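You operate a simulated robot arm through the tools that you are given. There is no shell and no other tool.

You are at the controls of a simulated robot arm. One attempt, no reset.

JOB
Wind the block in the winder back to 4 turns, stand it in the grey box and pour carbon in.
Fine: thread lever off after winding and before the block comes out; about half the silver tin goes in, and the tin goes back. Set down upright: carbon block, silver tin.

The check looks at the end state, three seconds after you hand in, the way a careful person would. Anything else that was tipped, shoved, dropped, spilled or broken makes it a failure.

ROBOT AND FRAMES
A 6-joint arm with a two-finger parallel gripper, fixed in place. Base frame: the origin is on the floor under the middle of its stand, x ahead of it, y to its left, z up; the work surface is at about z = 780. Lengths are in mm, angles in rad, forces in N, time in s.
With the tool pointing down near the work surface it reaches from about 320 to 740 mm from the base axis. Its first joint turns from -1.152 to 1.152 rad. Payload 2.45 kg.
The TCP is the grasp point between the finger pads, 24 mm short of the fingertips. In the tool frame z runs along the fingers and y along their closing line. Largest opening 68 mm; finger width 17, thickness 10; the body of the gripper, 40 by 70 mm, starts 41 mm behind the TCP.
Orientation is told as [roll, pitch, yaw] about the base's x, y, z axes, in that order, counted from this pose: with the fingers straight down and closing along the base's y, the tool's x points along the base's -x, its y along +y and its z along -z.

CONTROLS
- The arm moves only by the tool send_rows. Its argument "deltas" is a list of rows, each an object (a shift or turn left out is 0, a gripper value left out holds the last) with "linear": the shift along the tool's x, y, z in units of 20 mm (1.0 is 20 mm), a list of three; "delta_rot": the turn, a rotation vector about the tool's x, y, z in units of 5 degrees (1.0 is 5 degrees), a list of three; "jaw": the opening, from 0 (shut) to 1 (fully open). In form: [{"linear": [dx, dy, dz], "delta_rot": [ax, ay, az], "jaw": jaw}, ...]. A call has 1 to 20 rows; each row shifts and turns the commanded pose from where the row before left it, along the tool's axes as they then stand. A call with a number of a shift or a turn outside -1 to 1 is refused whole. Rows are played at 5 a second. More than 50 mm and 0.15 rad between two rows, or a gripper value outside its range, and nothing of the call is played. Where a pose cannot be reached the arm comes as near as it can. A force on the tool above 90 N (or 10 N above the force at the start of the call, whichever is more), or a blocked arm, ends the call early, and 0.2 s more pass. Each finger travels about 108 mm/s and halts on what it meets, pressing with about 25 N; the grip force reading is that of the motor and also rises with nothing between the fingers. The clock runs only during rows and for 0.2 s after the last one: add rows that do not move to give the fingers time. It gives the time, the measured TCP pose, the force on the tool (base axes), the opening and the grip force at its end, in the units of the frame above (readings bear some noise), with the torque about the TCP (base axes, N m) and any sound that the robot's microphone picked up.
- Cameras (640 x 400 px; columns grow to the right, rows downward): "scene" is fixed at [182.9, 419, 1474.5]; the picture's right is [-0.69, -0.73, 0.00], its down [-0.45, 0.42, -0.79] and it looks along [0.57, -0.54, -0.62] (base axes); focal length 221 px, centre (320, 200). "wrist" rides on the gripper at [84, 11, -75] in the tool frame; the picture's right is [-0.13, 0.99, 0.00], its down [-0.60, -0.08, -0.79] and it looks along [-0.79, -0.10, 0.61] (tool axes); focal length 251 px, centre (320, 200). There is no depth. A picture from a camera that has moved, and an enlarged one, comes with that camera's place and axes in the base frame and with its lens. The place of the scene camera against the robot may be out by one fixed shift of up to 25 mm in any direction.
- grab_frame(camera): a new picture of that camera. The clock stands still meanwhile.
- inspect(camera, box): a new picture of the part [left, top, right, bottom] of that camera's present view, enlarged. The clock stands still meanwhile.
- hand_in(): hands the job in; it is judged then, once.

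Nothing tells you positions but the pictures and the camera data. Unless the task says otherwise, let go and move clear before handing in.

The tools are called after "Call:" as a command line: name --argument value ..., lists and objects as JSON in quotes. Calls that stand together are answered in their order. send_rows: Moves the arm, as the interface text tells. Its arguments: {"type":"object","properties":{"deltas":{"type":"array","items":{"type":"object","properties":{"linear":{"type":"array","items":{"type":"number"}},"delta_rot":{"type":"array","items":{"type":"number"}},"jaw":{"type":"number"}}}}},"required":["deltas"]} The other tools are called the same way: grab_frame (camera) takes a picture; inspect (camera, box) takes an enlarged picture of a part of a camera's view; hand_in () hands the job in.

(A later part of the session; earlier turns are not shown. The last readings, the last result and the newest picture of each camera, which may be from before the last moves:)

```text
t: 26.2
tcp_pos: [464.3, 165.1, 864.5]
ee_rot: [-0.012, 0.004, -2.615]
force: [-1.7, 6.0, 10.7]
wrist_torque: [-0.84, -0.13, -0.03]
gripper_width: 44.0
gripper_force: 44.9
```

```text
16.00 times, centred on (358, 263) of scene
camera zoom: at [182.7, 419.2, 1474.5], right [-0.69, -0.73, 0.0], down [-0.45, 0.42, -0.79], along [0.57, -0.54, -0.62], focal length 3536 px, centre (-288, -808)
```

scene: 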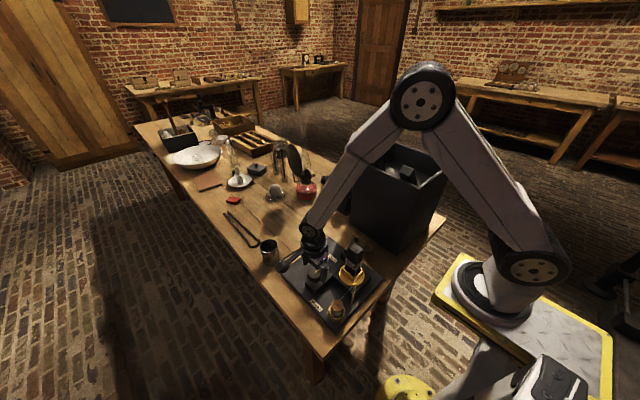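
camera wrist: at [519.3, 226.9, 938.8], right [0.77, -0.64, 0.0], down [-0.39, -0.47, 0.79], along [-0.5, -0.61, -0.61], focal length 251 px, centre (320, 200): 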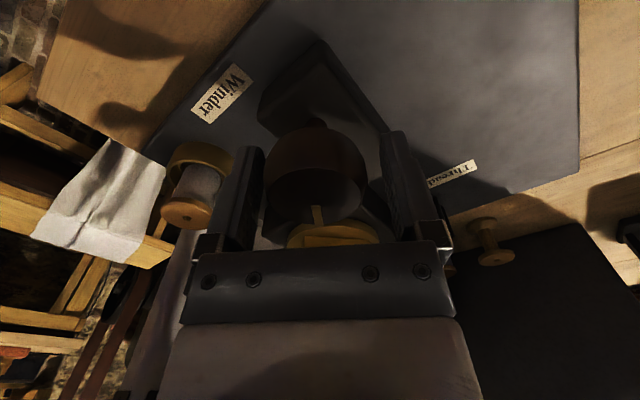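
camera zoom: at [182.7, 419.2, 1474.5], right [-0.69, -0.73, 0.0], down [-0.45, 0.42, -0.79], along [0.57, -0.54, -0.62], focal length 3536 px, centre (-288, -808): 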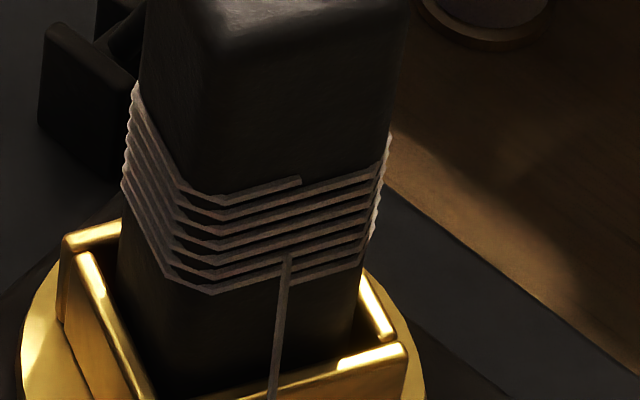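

Turning clockwise adds a strand on top (6.67 now), so unwinding is counter-clockwise: 240° of knob from here gives 4 turns. I'll start turning back.

Call:
send_rows --deltas '[{"delta_rot": [0, 0, -1]}, {"delta_rot": [0, 0, -1]}, {"delta_rot": [0, 0, -1]}, {"delta_rot": [0, 0, -1]}, {"delta_rot": [0, 0, -1]}, {"delta_rot": [0, 0, -1]}, {"delta_rot": [0, 0, -1]}, {"delta_rot": [0, 0, -1]}, {"delta_rot": [0, 0, -1]}, {"delta_rot": [0, 0, -1]}, {"delta_rot": [0, 0, -1]}, {"delta_rot": [0, 0, -1]}, {}]'

Call:
inspect --camera "scene" --box '[345, 255, 370, 285]'

Call:
grab_frame --camera "wrist"

```text
t: 29.0
tcp_pos: [464.1, 165.2, 865.2]
ee_rot: [0.001, -0.001, -1.569]
force: [14.7, -12.9, 0.4]
wrist_torque: [-0.43, 0.6, 0.03]
gripper_width: 43.9
gripper_force: 45.0
```

```text
13.33 times, centred on (358, 270) of scene
camera zoom: at [183.3, 418.7, 1474.5], right [-0.69, -0.73, 0.0], down [-0.45, 0.42, -0.79], along [0.57, -0.54, -0.62], focal length 2946 px, centre (-180, -733)
```

zoom: 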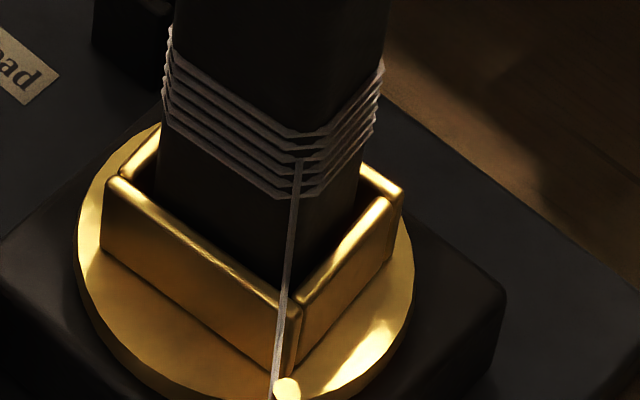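

```text
taken
camera wrist: at [475.9, 248.5, 938.7], right [0.99, -0.13, 0.0], down [-0.08, -0.6, 0.79], along [-0.1, -0.79, -0.61], focal length 251 px, centre (320, 200)
```

wrist: 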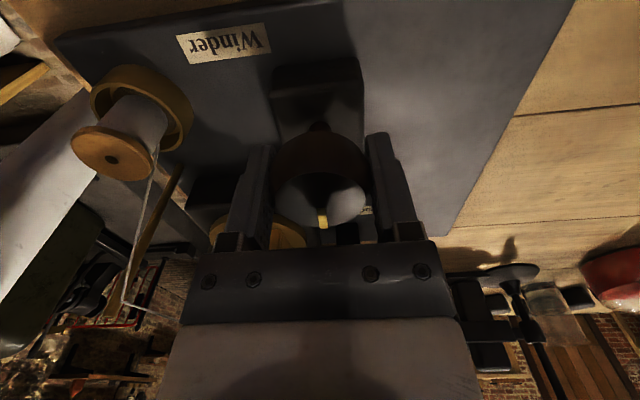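

The knob is back at its start angle, with six strands. I'll take the same zoom as before for comparison of the turntable orientation, then go on counter-clockwise.

Call:
inspect --camera "scene" --box '[325, 230, 385, 300]'

Call:
send_rows --deltas '[{"delta_rot": [0, 0, -1]}, {"delta_rot": [0, 0, -1]}, {"delta_rot": [0, 0, -1]}, {"delta_rot": [0, 0, -1]}, {"delta_rot": [0, 0, -1]}, {"delta_rot": [0, 0, -1]}, {"delta_rot": [0, 0, -1]}, {"delta_rot": [0, 0, -1]}, {}]'

Call:
inspect --camera "scene" --box '[345, 255, 370, 285]'

Call:
grab_frame --camera "wrist"

```text
5.71 times, centred on (355, 265) of scene
camera zoom: at [183.3, 418.7, 1474.5], right [-0.69, -0.73, 0.0], down [-0.45, 0.42, -0.79], along [0.57, -0.54, -0.62], focal length 1263 px, centre (120, -171)
```

zoom: 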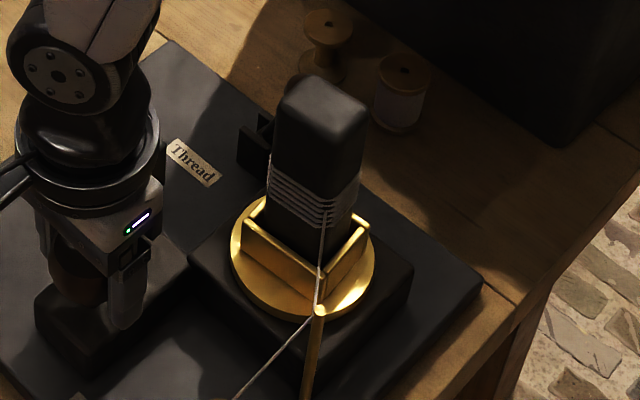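

```text
t: 31.0
tcp_pos: [464.3, 165.9, 863.8]
ee_rot: [0.001, 0.001, -0.872]
force: [9.3, -15.1, -1.2]
wrist_torque: [-0.04, 0.14, 0.02]
gripper_width: 43.7
gripper_force: 44.8
```

```text
13.33 times, centred on (358, 270) of scene
camera zoom: at [183.2, 418.7, 1474.6], right [-0.69, -0.73, 0.0], down [-0.45, 0.42, -0.79], along [0.57, -0.54, -0.62], focal length 2946 px, centre (-180, -733)
```

zoom: 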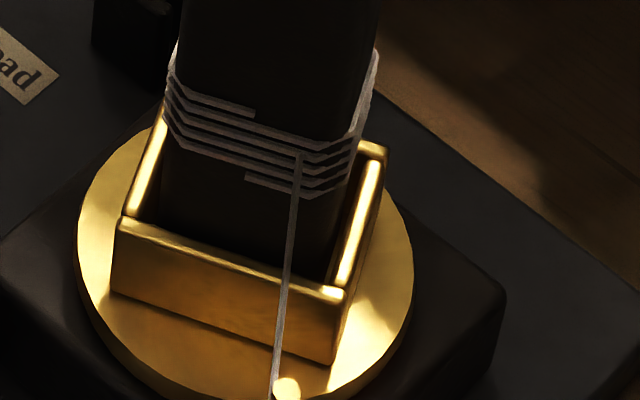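

```text
taken
camera wrist: at [419.2, 235.8, 938.7], right [0.84, 0.54, 0.0], down [0.33, -0.51, 0.79], along [0.43, -0.67, -0.61], focal length 251 px, centre (320, 200)
```

wrist: 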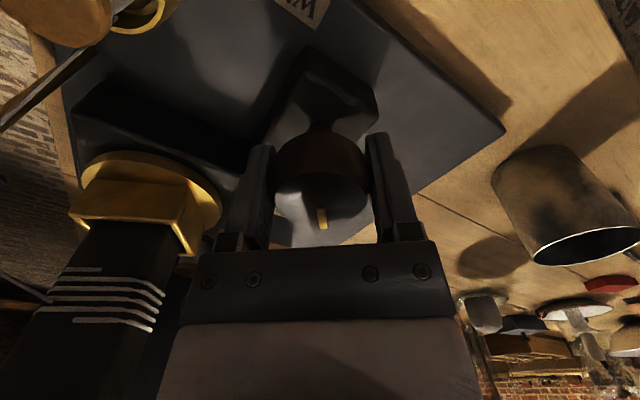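

Now 5.56 turns; the winding comes off cleanly. I'll turn another 40°, then release and regrip for the last 100°.

Call:
send_rows --deltas '[{"delta_rot": [0, 0, -1]}, {"delta_rot": [0, 0, -1]}, {"delta_rot": [0, 0, -1]}, {"delta_rot": [0, 0, -1]}, {"delta_rot": [0, 0, -1]}, {"delta_rot": [0, 0, -1]}, {"delta_rot": [0, 0, -1]}, {"delta_rot": [0, 0, -1]}, {}]'

Call:
inspect --camera "scene" --box '[345, 255, 370, 285]'

Call:
grab_frame --camera "wrist"

```text
t: 33.0
tcp_pos: [465.1, 164.7, 864.2]
ee_rot: [-0.001, 0.0, -0.174]
force: [4.2, -23.8, -0.1]
wrist_torque: [0.24, -0.86, -0.01]
gripper_width: 43.5
gripper_force: 45.0
```

```text
13.33 times, centred on (358, 270) of scene
camera zoom: at [183.0, 418.4, 1474.7], right [-0.69, -0.73, 0.0], down [-0.45, 0.42, -0.79], along [0.57, -0.54, -0.62], focal length 2946 px, centre (-180, -733)
```

zoom: 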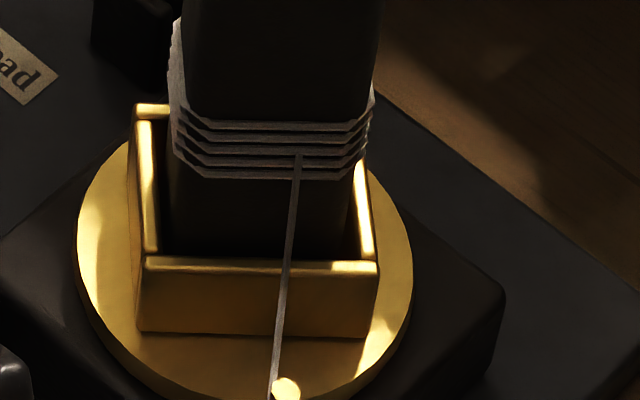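

```text
taken
camera wrist: at [383.9, 189.6, 938.8], right [0.3, 0.95, 0.0], down [0.58, -0.18, 0.79], along [0.76, -0.24, -0.61], focal length 251 px, centre (320, 200)
```

wrist: 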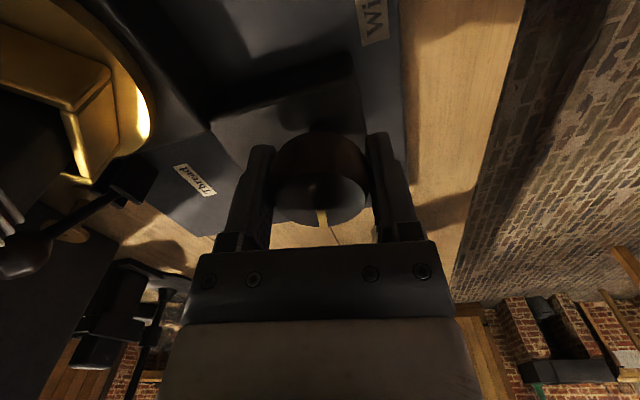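

Now 5.11 turns. I'll release the knob, shift 1.4 mm, rotate the open hand back 100° and regrip.

Call:
send_rows --deltas '[{"jaw": 0.85}, {}, {"linear": [0, -0.07, 0]}, {"delta_rot": [0, 0, 1]}, {"delta_rot": [0, 0, 1]}, {"delta_rot": [0, 0, 1]}, {"delta_rot": [0, 0, 1]}, {"delta_rot": [0, 0, 1]}, {"delta_rot": [0, 0, 1]}, {"delta_rot": [0, 0, 1]}, {"delta_rot": [0, 0, 1]}, {"delta_rot": [0, 0, 1]}, {"delta_rot": [0, 0, 1]}, {"delta_rot": [0, 0, 1]}, {"delta_rot": [0, 0, 1]}, {"delta_rot": [0, 0, 1]}, {"delta_rot": [0, 0, 1]}, {"delta_rot": [0, 0, 1]}, {"delta_rot": [0, 0, 1]}, {}]'

Call:
inspect --camera "scene" --box '[345, 255, 370, 285]'

Call:
grab_frame --camera "wrist"

```text
t: 37.2
tcp_pos: [464.2, 164.4, 864.2]
ee_rot: [0.0, -0.001, -1.572]
force: [-0.5, -0.1, 0.1]
wrist_torque: [0.0, -0.04, -0.01]
gripper_width: 57.7
gripper_force: 0.1
```

```text
13.33 times, centred on (358, 270) of scene
camera zoom: at [182.9, 419.0, 1474.5], right [-0.69, -0.73, 0.0], down [-0.45, 0.42, -0.79], along [0.57, -0.54, -0.62], focal length 2946 px, centre (-180, -733)
```

zoom: 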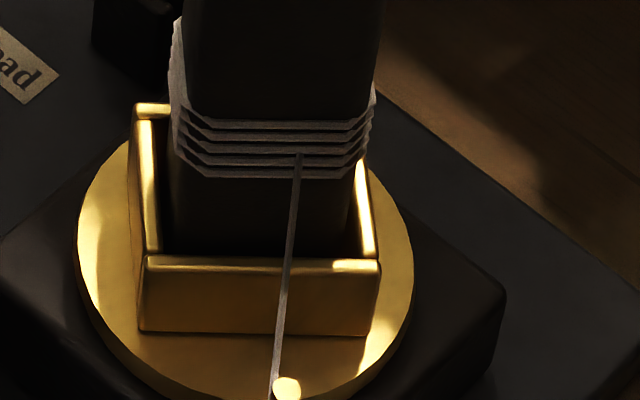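

```text
taken
camera wrist: at [475.7, 247.5, 938.9], right [0.99, -0.13, 0.0], down [-0.08, -0.6, 0.79], along [-0.1, -0.79, -0.61], focal length 251 px, centre (320, 200)
```

wrist: 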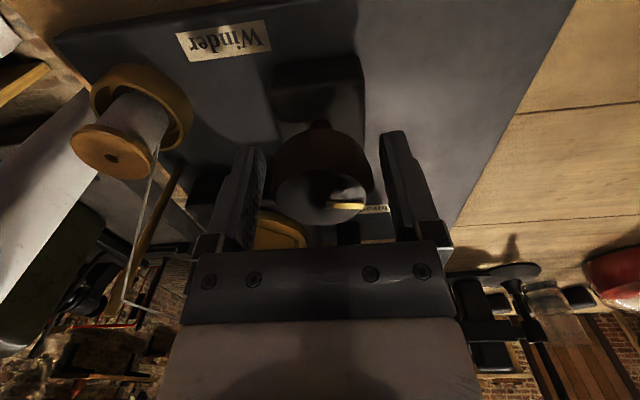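

The turntable stayed put after release. I'll rotate 20° further back, grip again and turn counter-clockwise 90°.

Call:
send_rows --deltas '[{"delta_rot": [0, 0, 1]}, {"delta_rot": [0, 0, 1]}, {"delta_rot": [0, 0, 1]}, {"delta_rot": [0, 0, 1]}, {}, {"jaw": 0.4}, {"jaw": 0.4}, {}]'

Call:
send_rows --deltas '[{"delta_rot": [0, 0, -1]}, {"delta_rot": [0, 0, -1]}, {"delta_rot": [0, 0, -1]}, {"delta_rot": [0, 0, -1]}, {"delta_rot": [0, 0, -1]}, {"delta_rot": [0, 0, -1]}, {"delta_rot": [0, 0, -1]}, {"delta_rot": [0, 0, -1]}, {"delta_rot": [0, 0, -1]}, {"delta_rot": [0, 0, -1]}, {"delta_rot": [0, 0, -1]}, {"delta_rot": [0, 0, -1]}, {"delta_rot": [0, 0, -1]}, {"delta_rot": [0, 0, -1]}, {"delta_rot": [0, 0, -1]}, {"delta_rot": [0, 0, -1]}, {"delta_rot": [0, 0, -1]}, {"delta_rot": [0, 0, -1]}, {}]'

Call:
inspect --camera "scene" --box '[345, 255, 370, 285]'

Call:
grab_frame --camera "wrist"

```text
t: 39.0
tcp_pos: [465.1, 162.9, 864.2]
ee_rot: [0.0, 0.0, -1.922]
force: [1.0, -0.7, -2.0]
wrist_torque: [-0.19, -0.14, -0.01]
gripper_width: 43.7
gripper_force: 45.4
```

```text
t: 43.0
tcp_pos: [464.9, 165.1, 864.4]
ee_rot: [0.002, -0.002, -0.347]
force: [20.6, -6.5, 8.2]
wrist_torque: [-0.32, 0.41, -0.03]
gripper_width: 43.7
gripper_force: 44.8
```

```text
13.33 times, centred on (358, 270) of scene
camera zoom: at [183.3, 418.8, 1474.5], right [-0.69, -0.73, 0.0], down [-0.45, 0.42, -0.79], along [0.57, -0.54, -0.62], focal length 2946 px, centre (-180, -733)
```

zoom: 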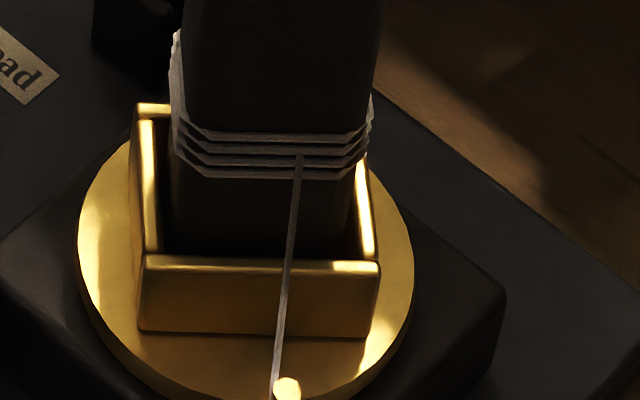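

```text
taken
camera wrist: at [390.5, 202.7, 938.7], right [0.46, 0.89, 0.0], down [0.54, -0.28, 0.79], along [0.71, -0.36, -0.61], focal length 251 px, centre (320, 200)
```

wrist: 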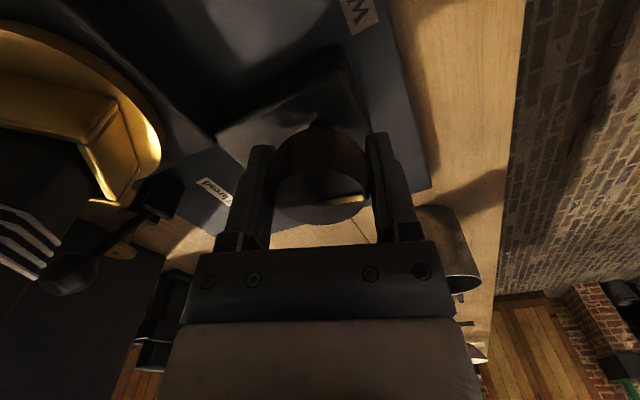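

The turntable is one full turn on from the last check, so 4.11 turns. Another 10° should give exactly 4.

Call:
send_rows --deltas '[{"delta_rot": [0, 0, -1]}, {"delta_rot": [0, 0, -1]}, {}, {}]'

Call:
inspect --camera "scene" --box '[325, 230, 385, 300]'

Call:
inspect --camera "scene" --box '[345, 255, 370, 285]'

Call:
grab_frame --camera "wrist"

```text
t: 44.0
tcp_pos: [466.4, 166.4, 865.1]
ee_rot: [0.002, 0.0, -0.175]
force: [17.9, -3.9, 12.9]
wrist_torque: [-0.46, 0.44, 0.02]
gripper_width: 43.8
gripper_force: 45.3
```

```text
5.71 times, centred on (355, 265) of scene
camera zoom: at [183.2, 418.9, 1474.5], right [-0.69, -0.73, 0.0], down [-0.45, 0.42, -0.79], along [0.57, -0.54, -0.62], focal length 1263 px, centre (120, -171)
```

zoom: 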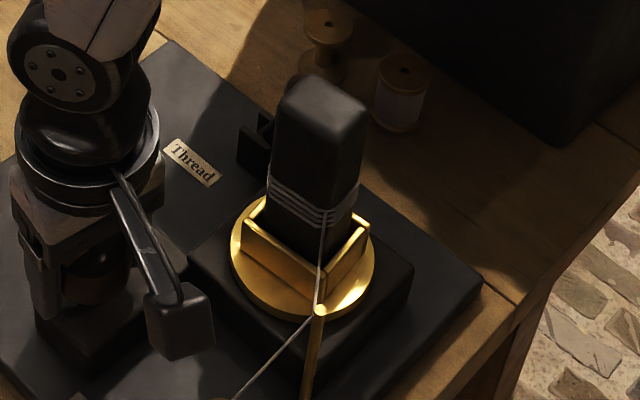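

```text
13.33 times, centred on (358, 270) of scene
camera zoom: at [183.2, 418.9, 1474.5], right [-0.69, -0.73, 0.0], down [-0.45, 0.42, -0.79], along [0.57, -0.54, -0.62], focal length 2946 px, centre (-180, -733)
```

zoom: 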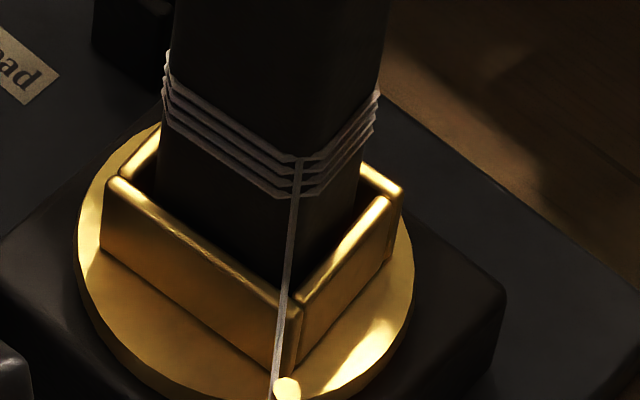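

```text
taken
camera wrist: at [384.9, 189.2, 938.6], right [0.3, 0.95, 0.0], down [0.58, -0.18, 0.79], along [0.76, -0.24, -0.61], focal length 251 px, centre (320, 200)
```

wrist: 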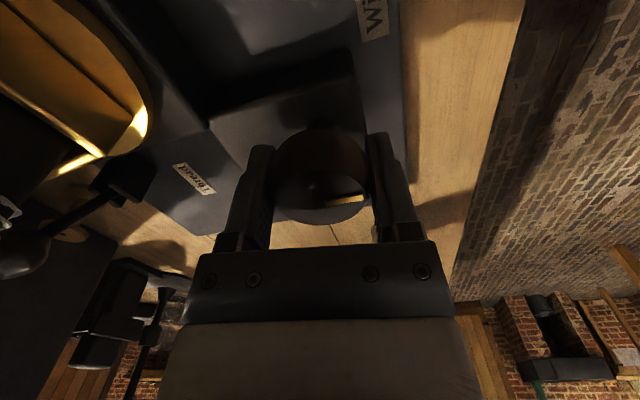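

Four strands remain and the turntable looks exactly as at the start, so the count is 4. I'll let go of the knob, check that nothing moves, and lift clear.

Call:
send_rows --deltas '[{"jaw": 1.0}, {}, {}, {"linear": [0, 0, -0.8]}, {"linear": [0, 0, -1]}, {"linear": [0, 0, -1]}, {"linear": [0, 0, -1]}, {"linear": [0, 0, -1]}, {"linear": [0, 0, -1]}, {"linear": [0, 0, -1]}, {}]'

Call:
inspect --camera "scene" --box '[345, 255, 370, 285]'

Call:
grab_frame --camera "scene"

```text
t: 46.4
tcp_pos: [463.8, 164.4, 999.9]
ee_rot: [0.001, 0.001, -0.175]
force: [-0.7, 0.0, 0.0]
wrist_torque: [-0.01, -0.02, 0.0]
gripper_width: 68.3
gripper_force: 0.1
```

```text
13.33 times, centred on (358, 270) of scene
camera zoom: at [182.9, 419.0, 1474.5], right [-0.69, -0.73, 0.0], down [-0.45, 0.42, -0.79], along [0.57, -0.54, -0.62], focal length 2946 px, centre (-180, -733)
```

zoom: 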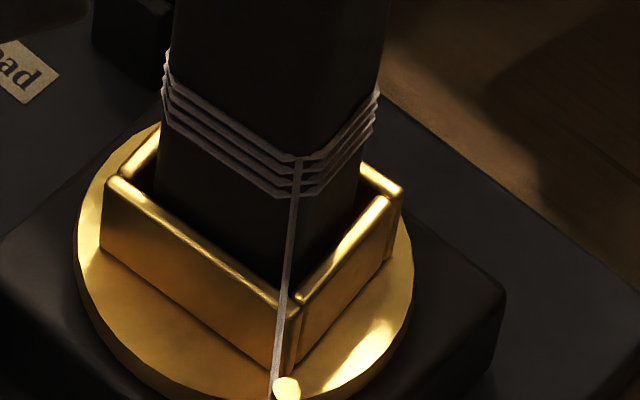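

```text
taken
```

scene: 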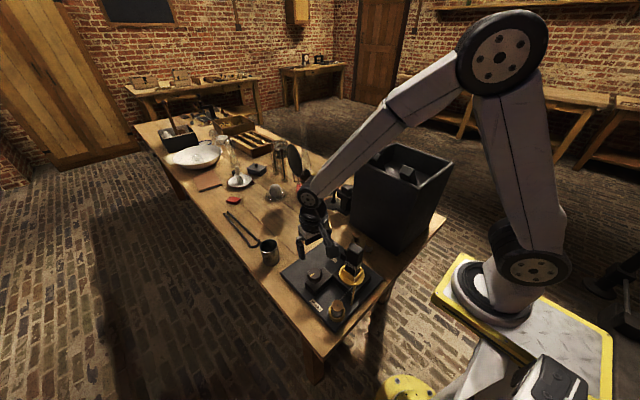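

The winding holds at four turns and the knob stays put. I'll zoom in on the hand to judge its clearances around the block before going to the lever.

Call:
inspect --camera "scene" --box '[285, 185, 375, 285]'

```text
4.00 times, centred on (330, 235) of scene
camera zoom: at [182.9, 419.0, 1474.5], right [-0.69, -0.73, 0.0], down [-0.45, 0.42, -0.79], along [0.57, -0.54, -0.62], focal length 884 px, centre (280, 60)
```

zoom: 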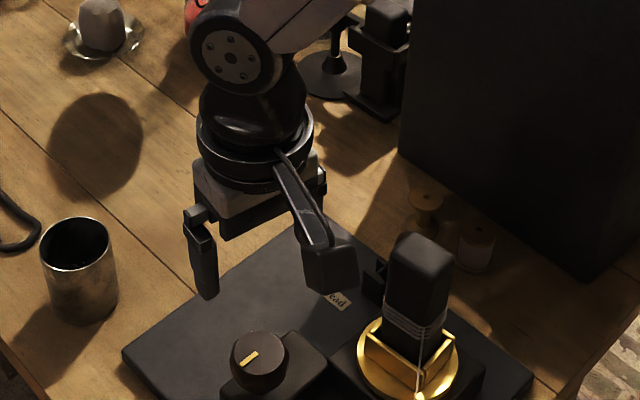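

The hand clears the block at this height. I'll turn to yaw −90° and move over to the lever.

Call:
send_rows --deltas '[{"delta_rot": [0, 0, 1]}, {"delta_rot": [0, 0, 1]}, {"delta_rot": [0, 0, 1]}, {"delta_rot": [0, 0, 1]}, {"delta_rot": [0, 0, 1]}, {"delta_rot": [0, 0, 1]}, {"delta_rot": [0, 0, 1]}, {"delta_rot": [0, 0, 1]}, {"delta_rot": [0, 0, 1]}, {"delta_rot": [0, 0, 1]}, {"delta_rot": [0, 0, 1]}, {"delta_rot": [0, 0, 1]}, {"delta_rot": [0, 0, 1]}, {"delta_rot": [0, 0, 1]}, {"delta_rot": [0, 0, 1]}, {"delta_rot": [0, 0, 1]}, {}]'

Call:
send_rows --deltas '[{"linear": [-1, 0.05, 0]}, {"linear": [-1, 0.05, 0]}, {"linear": [-1, 0.05, 0]}, {"linear": [-1, 0, 0]}, {"linear": [-1, 0, 0]}, {"linear": [-1, 0, 0]}, {"linear": [-1, 0, 0]}, {"linear": [-0.8, 0, 0]}, {}]'

Call:
grab_frame --camera "wrist"

```text
t: 50.0
tcp_pos: [464.1, 165.1, 1000.7]
ee_rot: [0.001, -0.001, -1.571]
force: [1.3, -0.2, 0.0]
wrist_torque: [-0.02, -0.03, -0.05]
gripper_width: 68.0
gripper_force: 0.1
```

```text
t: 52.0
tcp_pos: [468.1, 7.1, 1001.2]
ee_rot: [0.001, -0.002, -1.57]
force: [-0.5, 0.1, -0.9]
wrist_torque: [0.02, -0.02, 0.0]
gripper_width: 68.1
gripper_force: 0.0
```

```text
taken
camera wrist: at [479.4, 91.2, 1074.6], right [0.99, -0.13, 0.0], down [-0.08, -0.6, 0.79], along [-0.1, -0.79, -0.61], focal length 251 px, centre (320, 200)
```

wrist: 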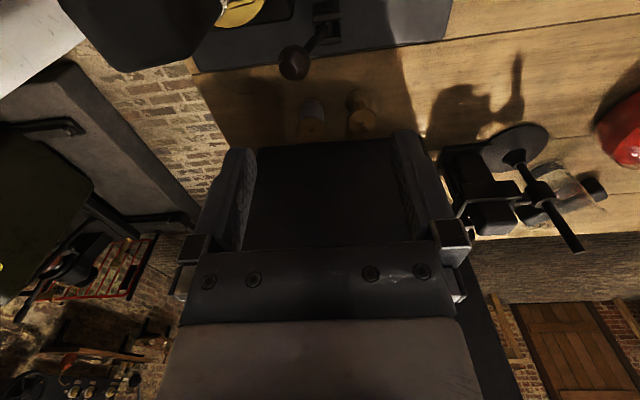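

The lever ball is at (449, 9, 882) as computed. I'll lower the open fingers around it with the left finger on its near side.

Call:
send_rows --deltas '[{"linear": [0.05, -0.13, 0.9]}, {"linear": [0, 0, 0.9]}, {"linear": [0, 0, 0.9]}, {"linear": [0, 0, 0.9]}, {"linear": [0, 0, 0.9]}, {"linear": [0, 0, 0.9]}, {}]'

Call:
grab_frame --camera "wrist"

Call:
inspect --camera "scene" --box '[320, 200, 390, 280]'

```text
t: 53.6
tcp_pos: [463.8, 8.7, 891.8]
ee_rot: [0.0, 0.001, -1.571]
force: [-0.2, 0.2, -0.8]
wrist_torque: [0.01, -0.04, -0.01]
gripper_width: 68.0
gripper_force: 0.1
```

```text
taken
camera wrist: at [476.0, 92.2, 966.7], right [0.99, -0.13, 0.0], down [-0.08, -0.6, 0.79], along [-0.1, -0.79, -0.61], focal length 251 px, centre (320, 200)
```

wrist: 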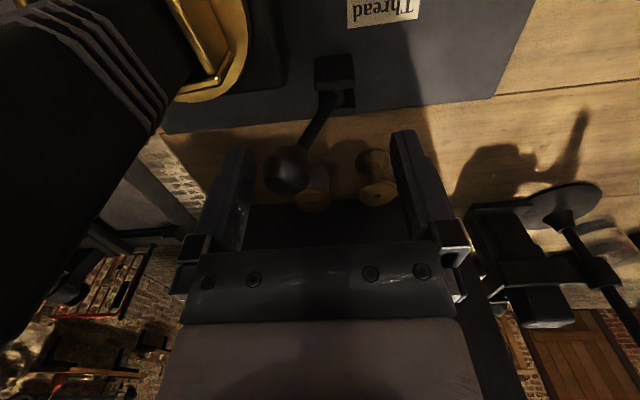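

```text
5.00 times, centred on (355, 240) of scene
camera zoom: at [182.9, 419.0, 1474.5], right [-0.69, -0.73, 0.0], down [-0.45, 0.42, -0.79], along [0.57, -0.54, -0.62], focal length 1105 px, centre (145, 0)
```

zoom: 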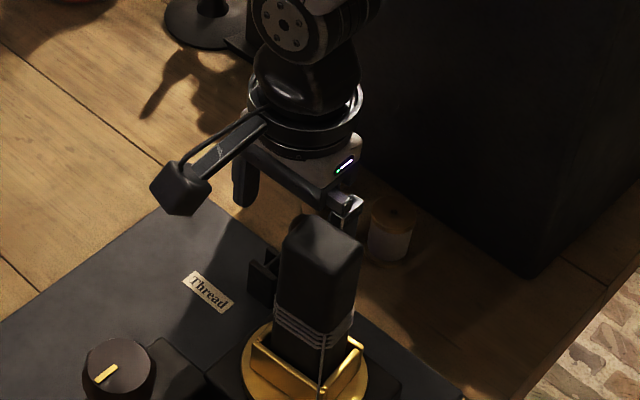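

The ball sits just inside the left finger. I'll push gently towards +x in steps and watch the force.

Call:
send_rows --deltas '[{"linear": [0, 0.5, 0]}, {"linear": [0, 0.5, 0]}, {"linear": [0, 0.5, 0]}, {}]'

Call:
grab_frame --camera "wrist"

```text
t: 54.6
tcp_pos: [495.6, 9.5, 891.8]
ee_rot: [0.001, -0.001, -1.572]
force: [0.6, -0.1, 0.4]
wrist_torque: [0.02, 0.0, 0.0]
gripper_width: 67.9
gripper_force: 0.0
```

```text
taken
camera wrist: at [506.2, 92.1, 966.5], right [0.99, -0.13, 0.0], down [-0.08, -0.6, 0.79], along [-0.1, -0.79, -0.61], focal length 251 px, centre (320, 200)
```

wrist: 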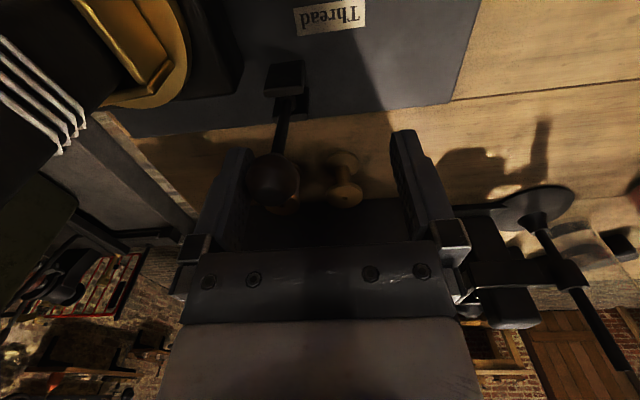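

The lever moves freely and is about upright now. I'll keep pushing.

Call:
send_rows --deltas '[{"linear": [0, 0.5, 0]}, {"linear": [0, 0.5, 0]}, {}]'

Call:
grab_frame --camera "wrist"

Call:
inspect --camera "scene" --box '[325, 230, 385, 320]'

```text
t: 55.4
tcp_pos: [516.0, 9.6, 892.7]
ee_rot: [0.0, 0.0, -1.571]
force: [-0.2, 0.3, 0.3]
wrist_torque: [0.0, -0.01, 0.03]
gripper_width: 67.8
gripper_force: 0.0
```

```text
taken
camera wrist: at [526.0, 92.4, 966.5], right [0.99, -0.13, 0.0], down [-0.08, -0.6, 0.79], along [-0.1, -0.79, -0.61], focal length 251 px, centre (320, 200)
```

wrist: 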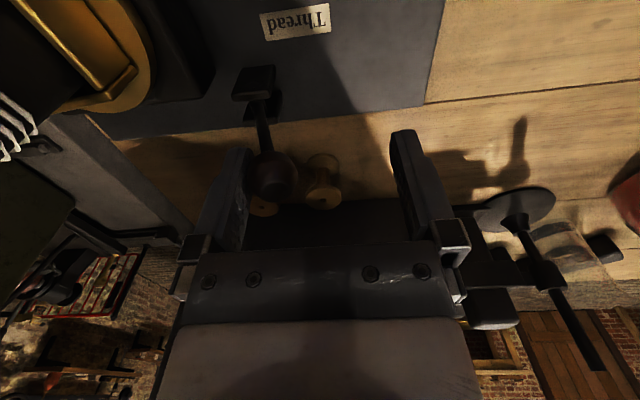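

```text
4.44 times, centred on (355, 275) of scene
camera zoom: at [182.9, 419.0, 1474.5], right [-0.69, -0.73, 0.0], down [-0.45, 0.42, -0.79], along [0.57, -0.54, -0.62], focal length 982 px, centre (164, -133)
```

zoom: 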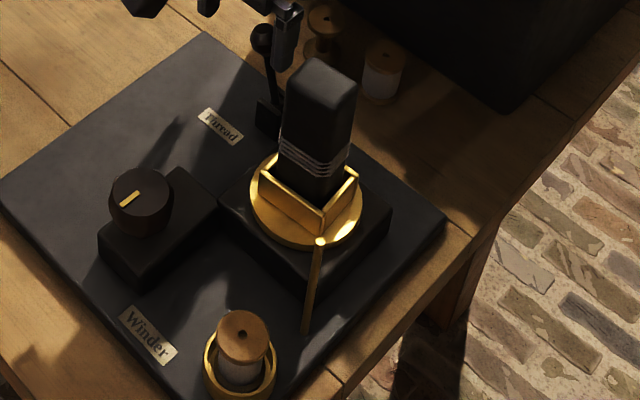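

The free thread between guide and block is gone, so the lever is working. I'll push it a little further to its stop.

Call:
send_rows --deltas '[{"linear": [0, 0.4, 0]}, {}]'

Call:
send_rows --deltas '[{"linear": [0, 0.3, 0]}, {}]'

Call:
grab_frame --camera "wrist"

```text
t: 56.0
tcp_pos: [523.3, 9.2, 893.8]
ee_rot: [0.0, 0.001, -1.57]
force: [-0.3, -0.5, -0.3]
wrist_torque: [-0.02, 0.0, 0.02]
gripper_width: 68.0
gripper_force: 0.0
```

```text
t: 56.6
tcp_pos: [527.9, 9.2, 892.3]
ee_rot: [0.0, 0.0, -1.573]
force: [0.0, 0.2, 0.0]
wrist_torque: [-0.01, -0.01, 0.04]
gripper_width: 68.2
gripper_force: 0.1
```

```text
taken
camera wrist: at [539.7, 92.3, 966.6], right [0.99, -0.13, 0.0], down [-0.08, -0.6, 0.79], along [-0.1, -0.79, -0.61], focal length 251 px, centre (320, 200)
```

wrist: 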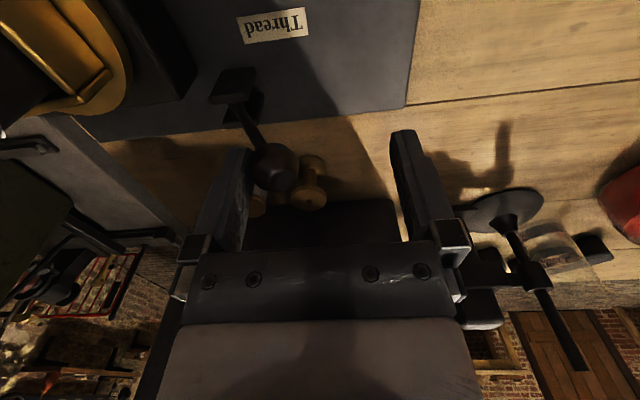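

The lever now leans the other way, symmetric to its start. One more small push to feel for the stop.

Call:
send_rows --deltas '[{"linear": [0, 0.2, 0]}, {}]'

Call:
inspect --camera "wrist" --box '[190, 50, 340, 230]'

```text
t: 57.2
tcp_pos: [529.3, 9.5, 891.2]
ee_rot: [-0.008, 0.0, -1.569]
force: [-21.4, 1.4, 3.2]
wrist_torque: [0.02, 0.35, -0.04]
gripper_width: 68.1
gripper_force: 0.3
```

```text
2.22 times, centred on (265, 140) of wrist
camera zoom: at [541.1, 92.3, 965.6], right [0.99, -0.13, -0.01], down [-0.07, -0.6, 0.79], along [-0.11, -0.79, -0.61], focal length 559 px, centre (442, 333)
```

zoom: 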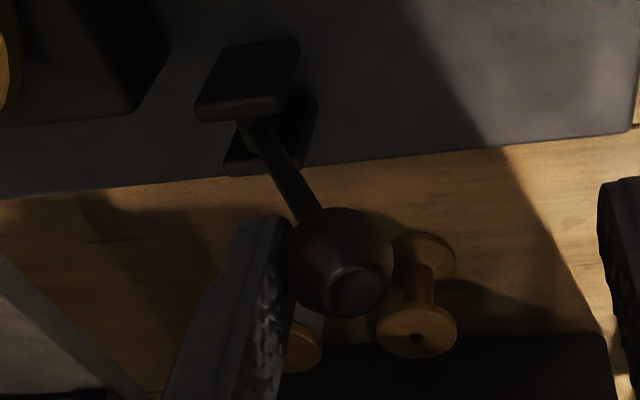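

The stop is reached (21 N), so the lever is fully off. I'll back away, lift high and move to look down into the box.

Call:
send_rows --deltas '[{"linear": [0, -0.5, 0]}, {"linear": [0, 0, -1]}, {"linear": [0, 0, -1]}, {"linear": [0, 0, -1]}, {"linear": [0, 0, -1]}, {"linear": [0, 0, -1]}, {"linear": [0, 0, -1]}, {"linear": [0, 0, -1]}, {"linear": [0, 0, -1]}, {"linear": [0, 0, -1]}, {"linear": [0, 0, -1]}, {"linear": [0, 0, -1]}, {"linear": [0, 0, -1]}, {"linear": [0, 0, -1]}, {"linear": [0, 0, -1]}, {"linear": [0, 0, -1]}, {"linear": [0, 0, -1]}, {"linear": [0, 0, -1]}, {}]'

Call:
send_rows --deltas '[{"linear": [-1, -0.4, 0]}, {"linear": [-1, -0.4, 0]}, {"linear": [-1, -0.4, 0]}, {"linear": [-1, -0.4, 0]}, {"linear": [-1, -0.4, 0]}, {"linear": [-1, -0.4, 0]}, {"linear": [-1, -0.4, 0]}, {}]'

Call:
grab_frame --camera "wrist"

Call:
inspect --camera "scene" --box '[280, 220, 400, 330]'

```text
t: 61.2
tcp_pos: [524.1, 10.2, 1233.2]
ee_rot: [-0.001, 0.001, -1.57]
force: [0.2, -0.3, 1.1]
wrist_torque: [0.0, -0.02, -0.04]
gripper_width: 68.1
gripper_force: 0.1
```

```text
t: 63.0
tcp_pos: [466.8, -132.1, 1232.9]
ee_rot: [-0.001, -0.002, -1.571]
force: [-0.5, -0.1, -0.5]
wrist_torque: [0.03, 0.0, -0.02]
gripper_width: 67.9
gripper_force: 0.1
```

```text
taken
camera wrist: at [477.4, -48.0, 1306.7], right [0.99, -0.13, 0.0], down [-0.08, -0.6, 0.79], along [-0.1, -0.79, -0.61], focal length 251 px, centre (320, 200)
```

wrist: 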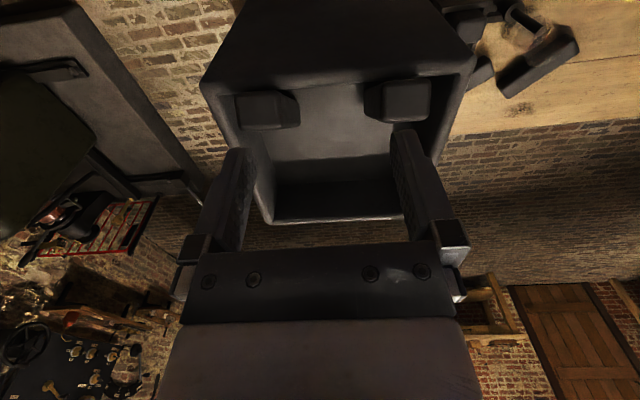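

```text
3.64 times, centred on (340, 275) of scene
camera zoom: at [182.9, 419.0, 1474.5], right [-0.69, -0.73, 0.0], down [-0.45, 0.42, -0.79], along [0.57, -0.54, -0.62], focal length 804 px, centre (247, -73)
```

zoom: 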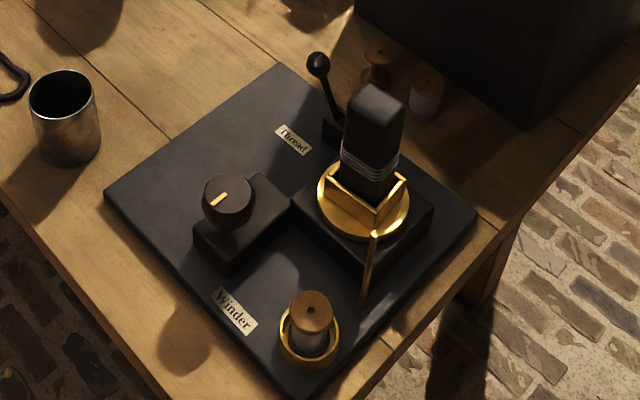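

The lever leans away and the free thread is gone; the block still carries its windings. I'll zoom into the box interior.

Call:
inspect --camera "wrist" --box '[190, 0, 490, 240]'

Call:
inspect --camera "wrist" --box '[220, 70, 440, 230]'

```text
1.67 times, centred on (340, 120) of wrist
camera zoom: at [477.4, -48.0, 1306.7], right [0.99, -0.13, 0.0], down [-0.08, -0.6, 0.79], along [-0.1, -0.79, -0.61], focal length 419 px, centre (287, 333)
```

zoom: 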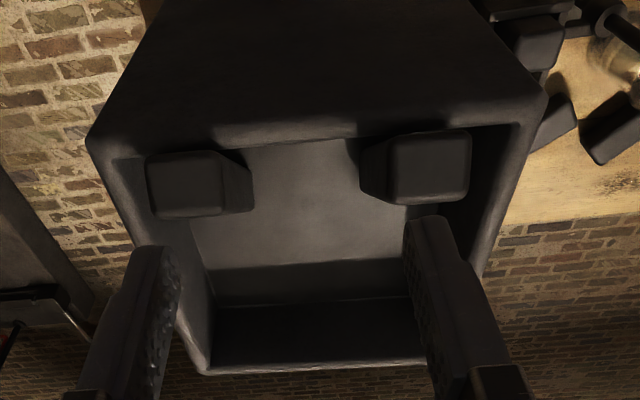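

```text
2.50 times, centred on (330, 150) of wrist
camera zoom: at [477.4, -48.0, 1306.7], right [0.99, -0.13, 0.0], down [-0.08, -0.6, 0.79], along [-0.1, -0.79, -0.61], focal length 629 px, centre (295, 325)
```

zoom: 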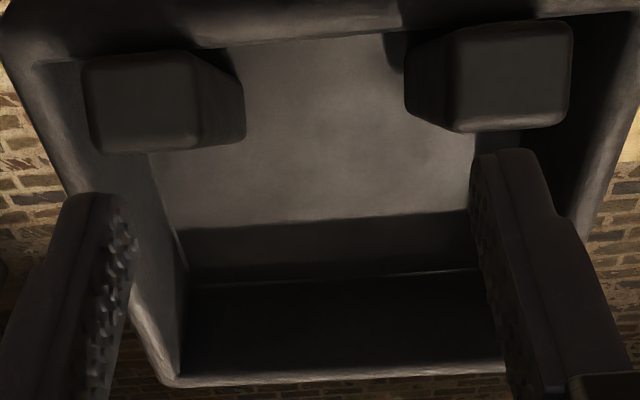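

The box rim is at about z 1083, spanning x 355–593 and y −149 to −395. I'll take a second view from further over the box to pin down the floor height and the blocks inside.

Call:
send_rows --deltas '[{"linear": [-1, 0, 0]}, {"linear": [-1, 0, 0]}, {"linear": [-1, 0, 0]}, {"linear": [-1, 0, 0]}, {"linear": [-1, 0, 0]}, {}]'

Call:
grab_frame --camera "wrist"

Call:
inspect --camera "wrist" --box '[180, 0, 480, 180]'

```text
t: 64.4
tcp_pos: [466.3, -231.0, 1232.2]
ee_rot: [0.0, -0.001, -1.571]
force: [0.9, 0.3, 0.0]
wrist_torque: [0.0, 0.0, 0.0]
gripper_width: 67.8
gripper_force: 0.0
```

```text
taken
camera wrist: at [477.7, -147.8, 1306.3], right [0.99, -0.13, 0.0], down [-0.08, -0.6, 0.79], along [-0.1, -0.79, -0.61], focal length 251 px, centre (320, 200)
```

wrist: 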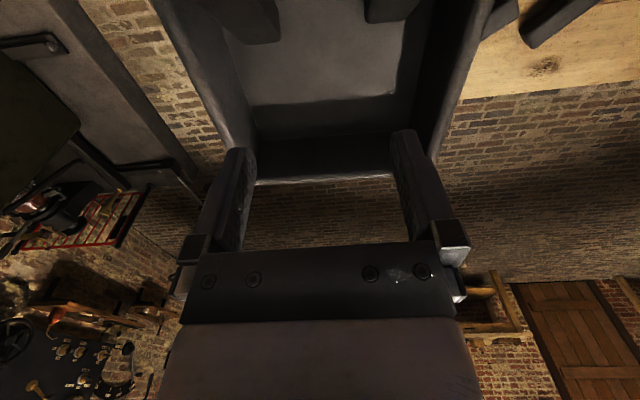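

```text
2.13 times, centred on (330, 90) of wrist
camera zoom: at [477.7, -147.8, 1306.3], right [0.99, -0.13, 0.0], down [-0.08, -0.6, 0.79], along [-0.1, -0.79, -0.61], focal length 536 px, centre (299, 435)
```

zoom: 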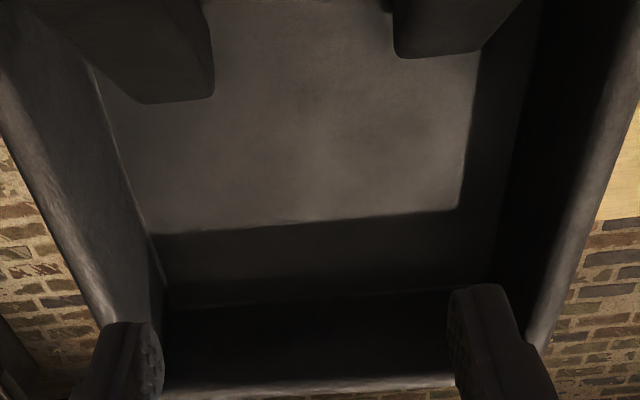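

The two blocks already in the box lean against its near wall; the floor is at about z 1015, and the strip y −265 to −370 is free. Now I'll go back over the winder to fetch the wound block.

Call:
send_rows --deltas '[{"linear": [0.98, -0.207, 0]}, {"linear": [0.98, -0.207, 0]}, {"linear": [0.98, -0.207, 0]}, {"linear": [0.98, -0.207, 0]}, {"linear": [0.98, -0.207, 0]}, {"linear": [0.98, -0.207, 0]}, {"linear": [0.98, -0.207, 0]}, {"linear": [0.98, -0.207, 0]}, {"linear": [0.98, -0.207, 0]}, {"linear": [0.98, -0.207, 0]}, {"linear": [0.98, -0.207, 0]}, {"linear": [0.98, -0.207, 0]}, {"linear": [0.98, -0.207, 0]}, {"linear": [0.98, -0.207, 0]}, {"linear": [0.98, -0.207, 0]}, {}]'

Call:
send_rows --deltas '[{"linear": [0, 0, 1]}, {"linear": [0, 0, 1]}, {"linear": [0, 0, 1]}, {"linear": [0, 0, 1]}, {"linear": [0, 0, 1]}, {"linear": [0, 0, 1]}, {"linear": [0, 0, 1]}, {"linear": [0, 0, 1]}, {"linear": [0, 0, 1]}, {"linear": [0, 0, 1]}, {}]'

Call:
grab_frame --camera "wrist"

```text
t: 67.8
tcp_pos: [405.4, 62.8, 1232.6]
ee_rot: [0.001, 0.0, -1.57]
force: [-0.3, 0.9, -0.6]
wrist_torque: [-0.03, 0.01, 0.02]
gripper_width: 68.0
gripper_force: 0.0
```

```text
t: 70.2
tcp_pos: [405.5, 64.2, 1032.7]
ee_rot: [0.0, 0.001, -1.57]
force: [-0.4, 0.2, 0.5]
wrist_torque: [-0.04, 0.0, -0.01]
gripper_width: 67.9
gripper_force: 0.0
```

```text
taken
camera wrist: at [416.0, 147.2, 1106.3], right [0.99, -0.13, 0.0], down [-0.08, -0.6, 0.79], along [-0.1, -0.79, -0.61], focal length 251 px, centre (320, 200)
```

wrist: 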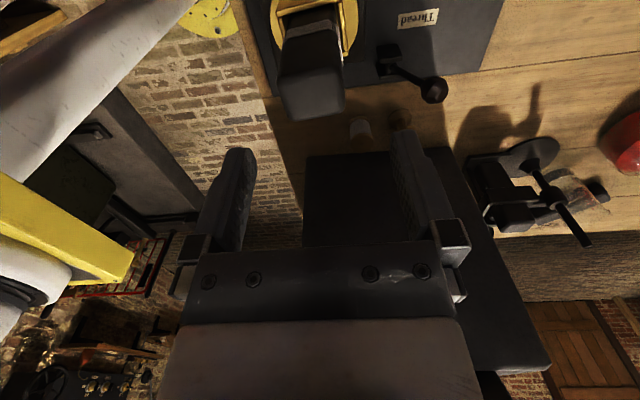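

The block top is in view above the gripper. I'll zoom in to compute its exact place.

Call:
inspect --camera "wrist" --box '[250, 0, 380, 140]'

```text
2.86 times, centred on (315, 70) of wrist
camera zoom: at [416.0, 147.2, 1106.3], right [0.99, -0.13, 0.0], down [-0.08, -0.6, 0.79], along [-0.1, -0.79, -0.61], focal length 718 px, centre (334, 571)
```

zoom: 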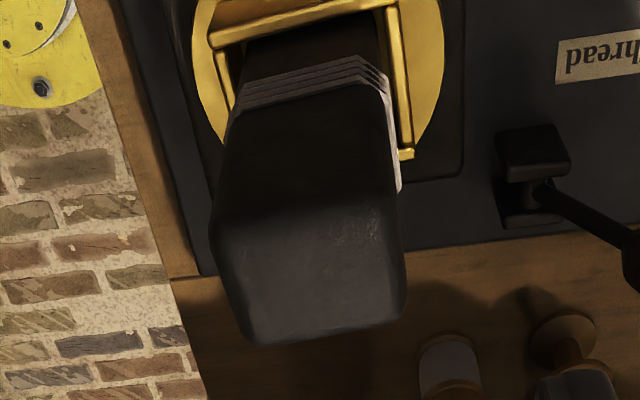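

Four strands remain, and the block top is centred at about (402, 64). I'll lower the open fingers astride it, staying above the thread.

Call:
send_rows --deltas '[{"linear": [0, -0.16, 0]}, {"linear": [0, 0, 0.92]}, {"linear": [0, 0, 0.92]}, {"linear": [0, 0, 0.92]}, {"linear": [0, 0, 0.92]}, {"linear": [0, 0, 0.92]}, {}]'

Call:
grab_frame --camera "wrist"

Call:
inspect --camera "wrist" --box '[220, 60, 420, 250]'

Call:
inspect --camera "scene" --box '[320, 210, 390, 300]'

```text
t: 71.8
tcp_pos: [400.3, 62.4, 941.1]
ee_rot: [0.0, 0.0, -1.57]
force: [-0.7, 0.1, -0.1]
wrist_torque: [0.05, -0.02, -0.01]
gripper_width: 68.2
gripper_force: 0.1
```

```text
taken
camera wrist: at [413.2, 146.1, 1015.1], right [0.99, -0.13, 0.0], down [-0.08, -0.6, 0.79], along [-0.1, -0.79, -0.61], focal length 251 px, centre (320, 200)
```

wrist: 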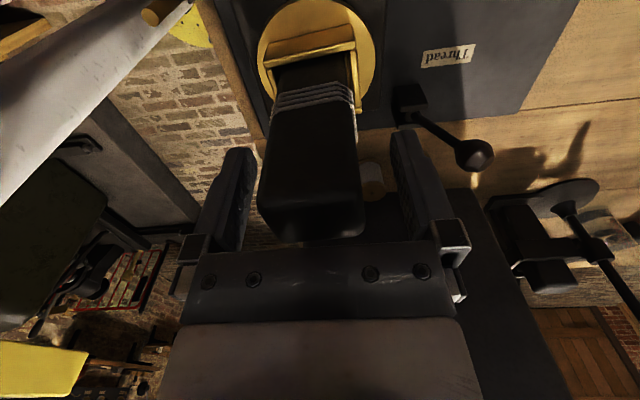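

```text
2.11 times, centred on (320, 155) of wrist
camera zoom: at [413.2, 146.1, 1015.1], right [0.99, -0.13, 0.0], down [-0.08, -0.6, 0.79], along [-0.1, -0.79, -0.61], focal length 529 px, centre (320, 295)
```

zoom: 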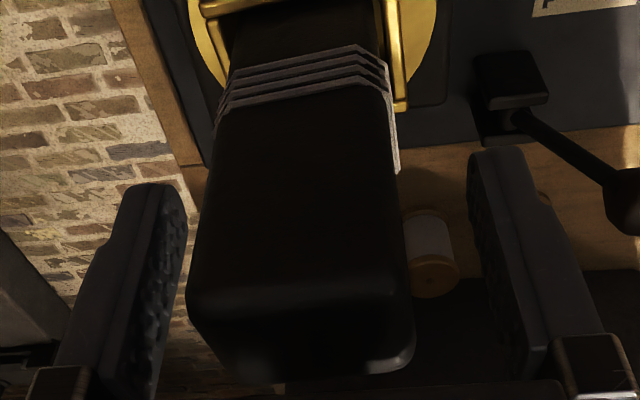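

```text
4.44 times, centred on (355, 255) of scene
camera zoom: at [182.9, 419.0, 1474.5], right [-0.69, -0.73, 0.0], down [-0.45, 0.42, -0.79], along [0.57, -0.54, -0.62], focal length 982 px, centre (164, -44)
```

zoom: 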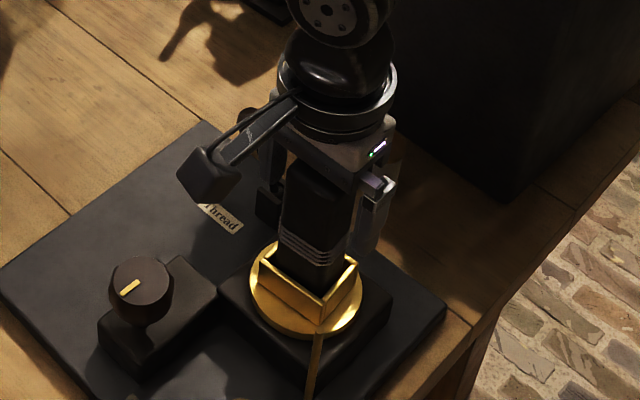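

The block is centred between the fingers within about a millimetre. I'll close on it.

Call:
send_rows --deltas '[{"linear": [0, -0.06, 0]}, {"jaw": 0.7}, {"jaw": 0.4}, {"jaw": 0.4}, {}]'

Call:
grab_frame --camera "wrist"

```text
t: 73.0
tcp_pos: [400.4, 62.6, 940.7]
ee_rot: [-0.001, 0.0, -1.57]
force: [-0.6, 0.5, -0.4]
wrist_torque: [-0.01, 0.03, -0.02]
gripper_width: 39.8
gripper_force: 25.2
```

```text
taken
camera wrist: at [411.8, 146.2, 1015.1], right [0.99, -0.13, 0.0], down [-0.08, -0.6, 0.79], along [-0.1, -0.79, -0.61], focal length 251 px, centre (320, 200)
```

wrist: 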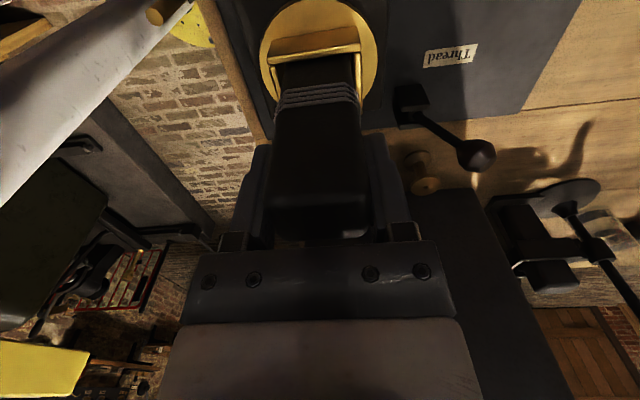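

Gripped at 39.8 mm with hardly any side force. I'll lift slowly straight up out of the holder.

Call:
send_rows --deltas '[{"linear": [0, 0, -0.5], "jaw": 0.3}, {"linear": [0, 0, -0.5]}, {"linear": [0, 0, -0.5]}, {}]'

Call:
inspect --camera "scene" --box '[320, 210, 390, 300]'

```text
t: 74.0
tcp_pos: [401.8, 63.0, 970.2]
ee_rot: [0.001, -0.002, -1.57]
force: [0.1, -0.1, -3.1]
wrist_torque: [-0.05, 0.02, -0.02]
gripper_width: 40.0
gripper_force: 24.9
```

```text
4.44 times, centred on (355, 255) of scene
camera zoom: at [182.9, 419.0, 1474.5], right [-0.69, -0.73, 0.0], down [-0.45, 0.42, -0.79], along [0.57, -0.54, -0.62], focal length 982 px, centre (164, -44)
```

zoom: 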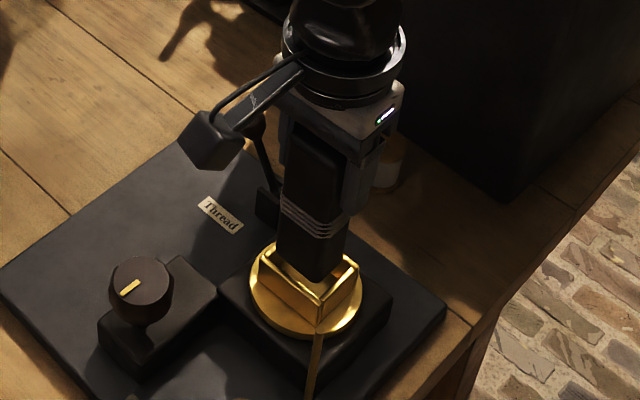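

The block weighs about 3 N and hangs straight. I'll lift it well above the box rim.

Call:
send_rows --deltas '[{"linear": [0, 0, -0.8]}, {"linear": [0, 0, -0.9]}, {"linear": [0, 0, -1]}, {"linear": [0, 0, -1]}, {"linear": [0, 0, -1]}, {"linear": [0, 0, -1]}, {"linear": [0, 0, -1]}, {"linear": [0, 0, -1]}, {"linear": [0, 0, -1]}, {"linear": [0, 0, -1]}, {"linear": [0, 0, -1]}, {"linear": [0, 0, -1]}, {"linear": [0, 0, -1]}, {"linear": [0, 0, -1]}, {"linear": [0, 0, -0.8]}, {}]'

Call:
grab_frame --camera "scene"

Call:
grab_frame --camera "wrist"

```text
t: 77.4
tcp_pos: [401.1, 63.9, 1260.6]
ee_rot: [0.001, 0.001, -1.57]
force: [-0.9, -0.3, -3.1]
wrist_torque: [-0.01, 0.0, 0.04]
gripper_width: 40.1
gripper_force: 24.8
```

```text
taken
```

scene: 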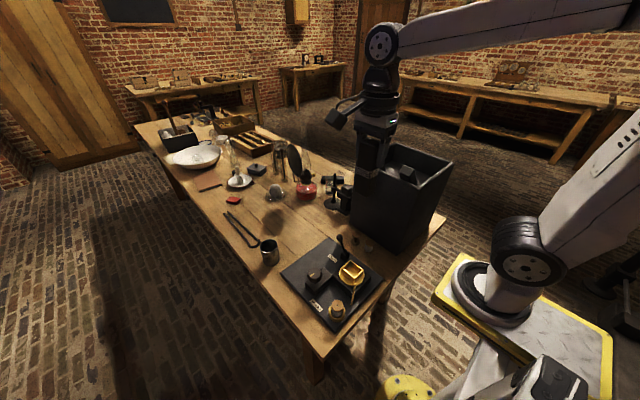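

```text
taken
camera wrist: at [411.7, 146.3, 1334.4], right [0.99, -0.13, 0.0], down [-0.08, -0.6, 0.79], along [-0.1, -0.79, -0.61], focal length 251 px, centre (320, 200)
```

wrist: 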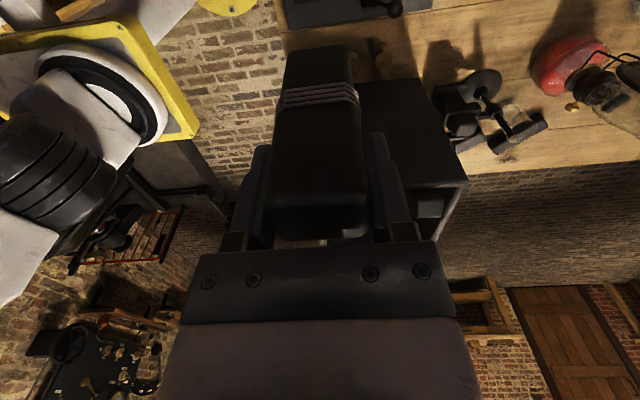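

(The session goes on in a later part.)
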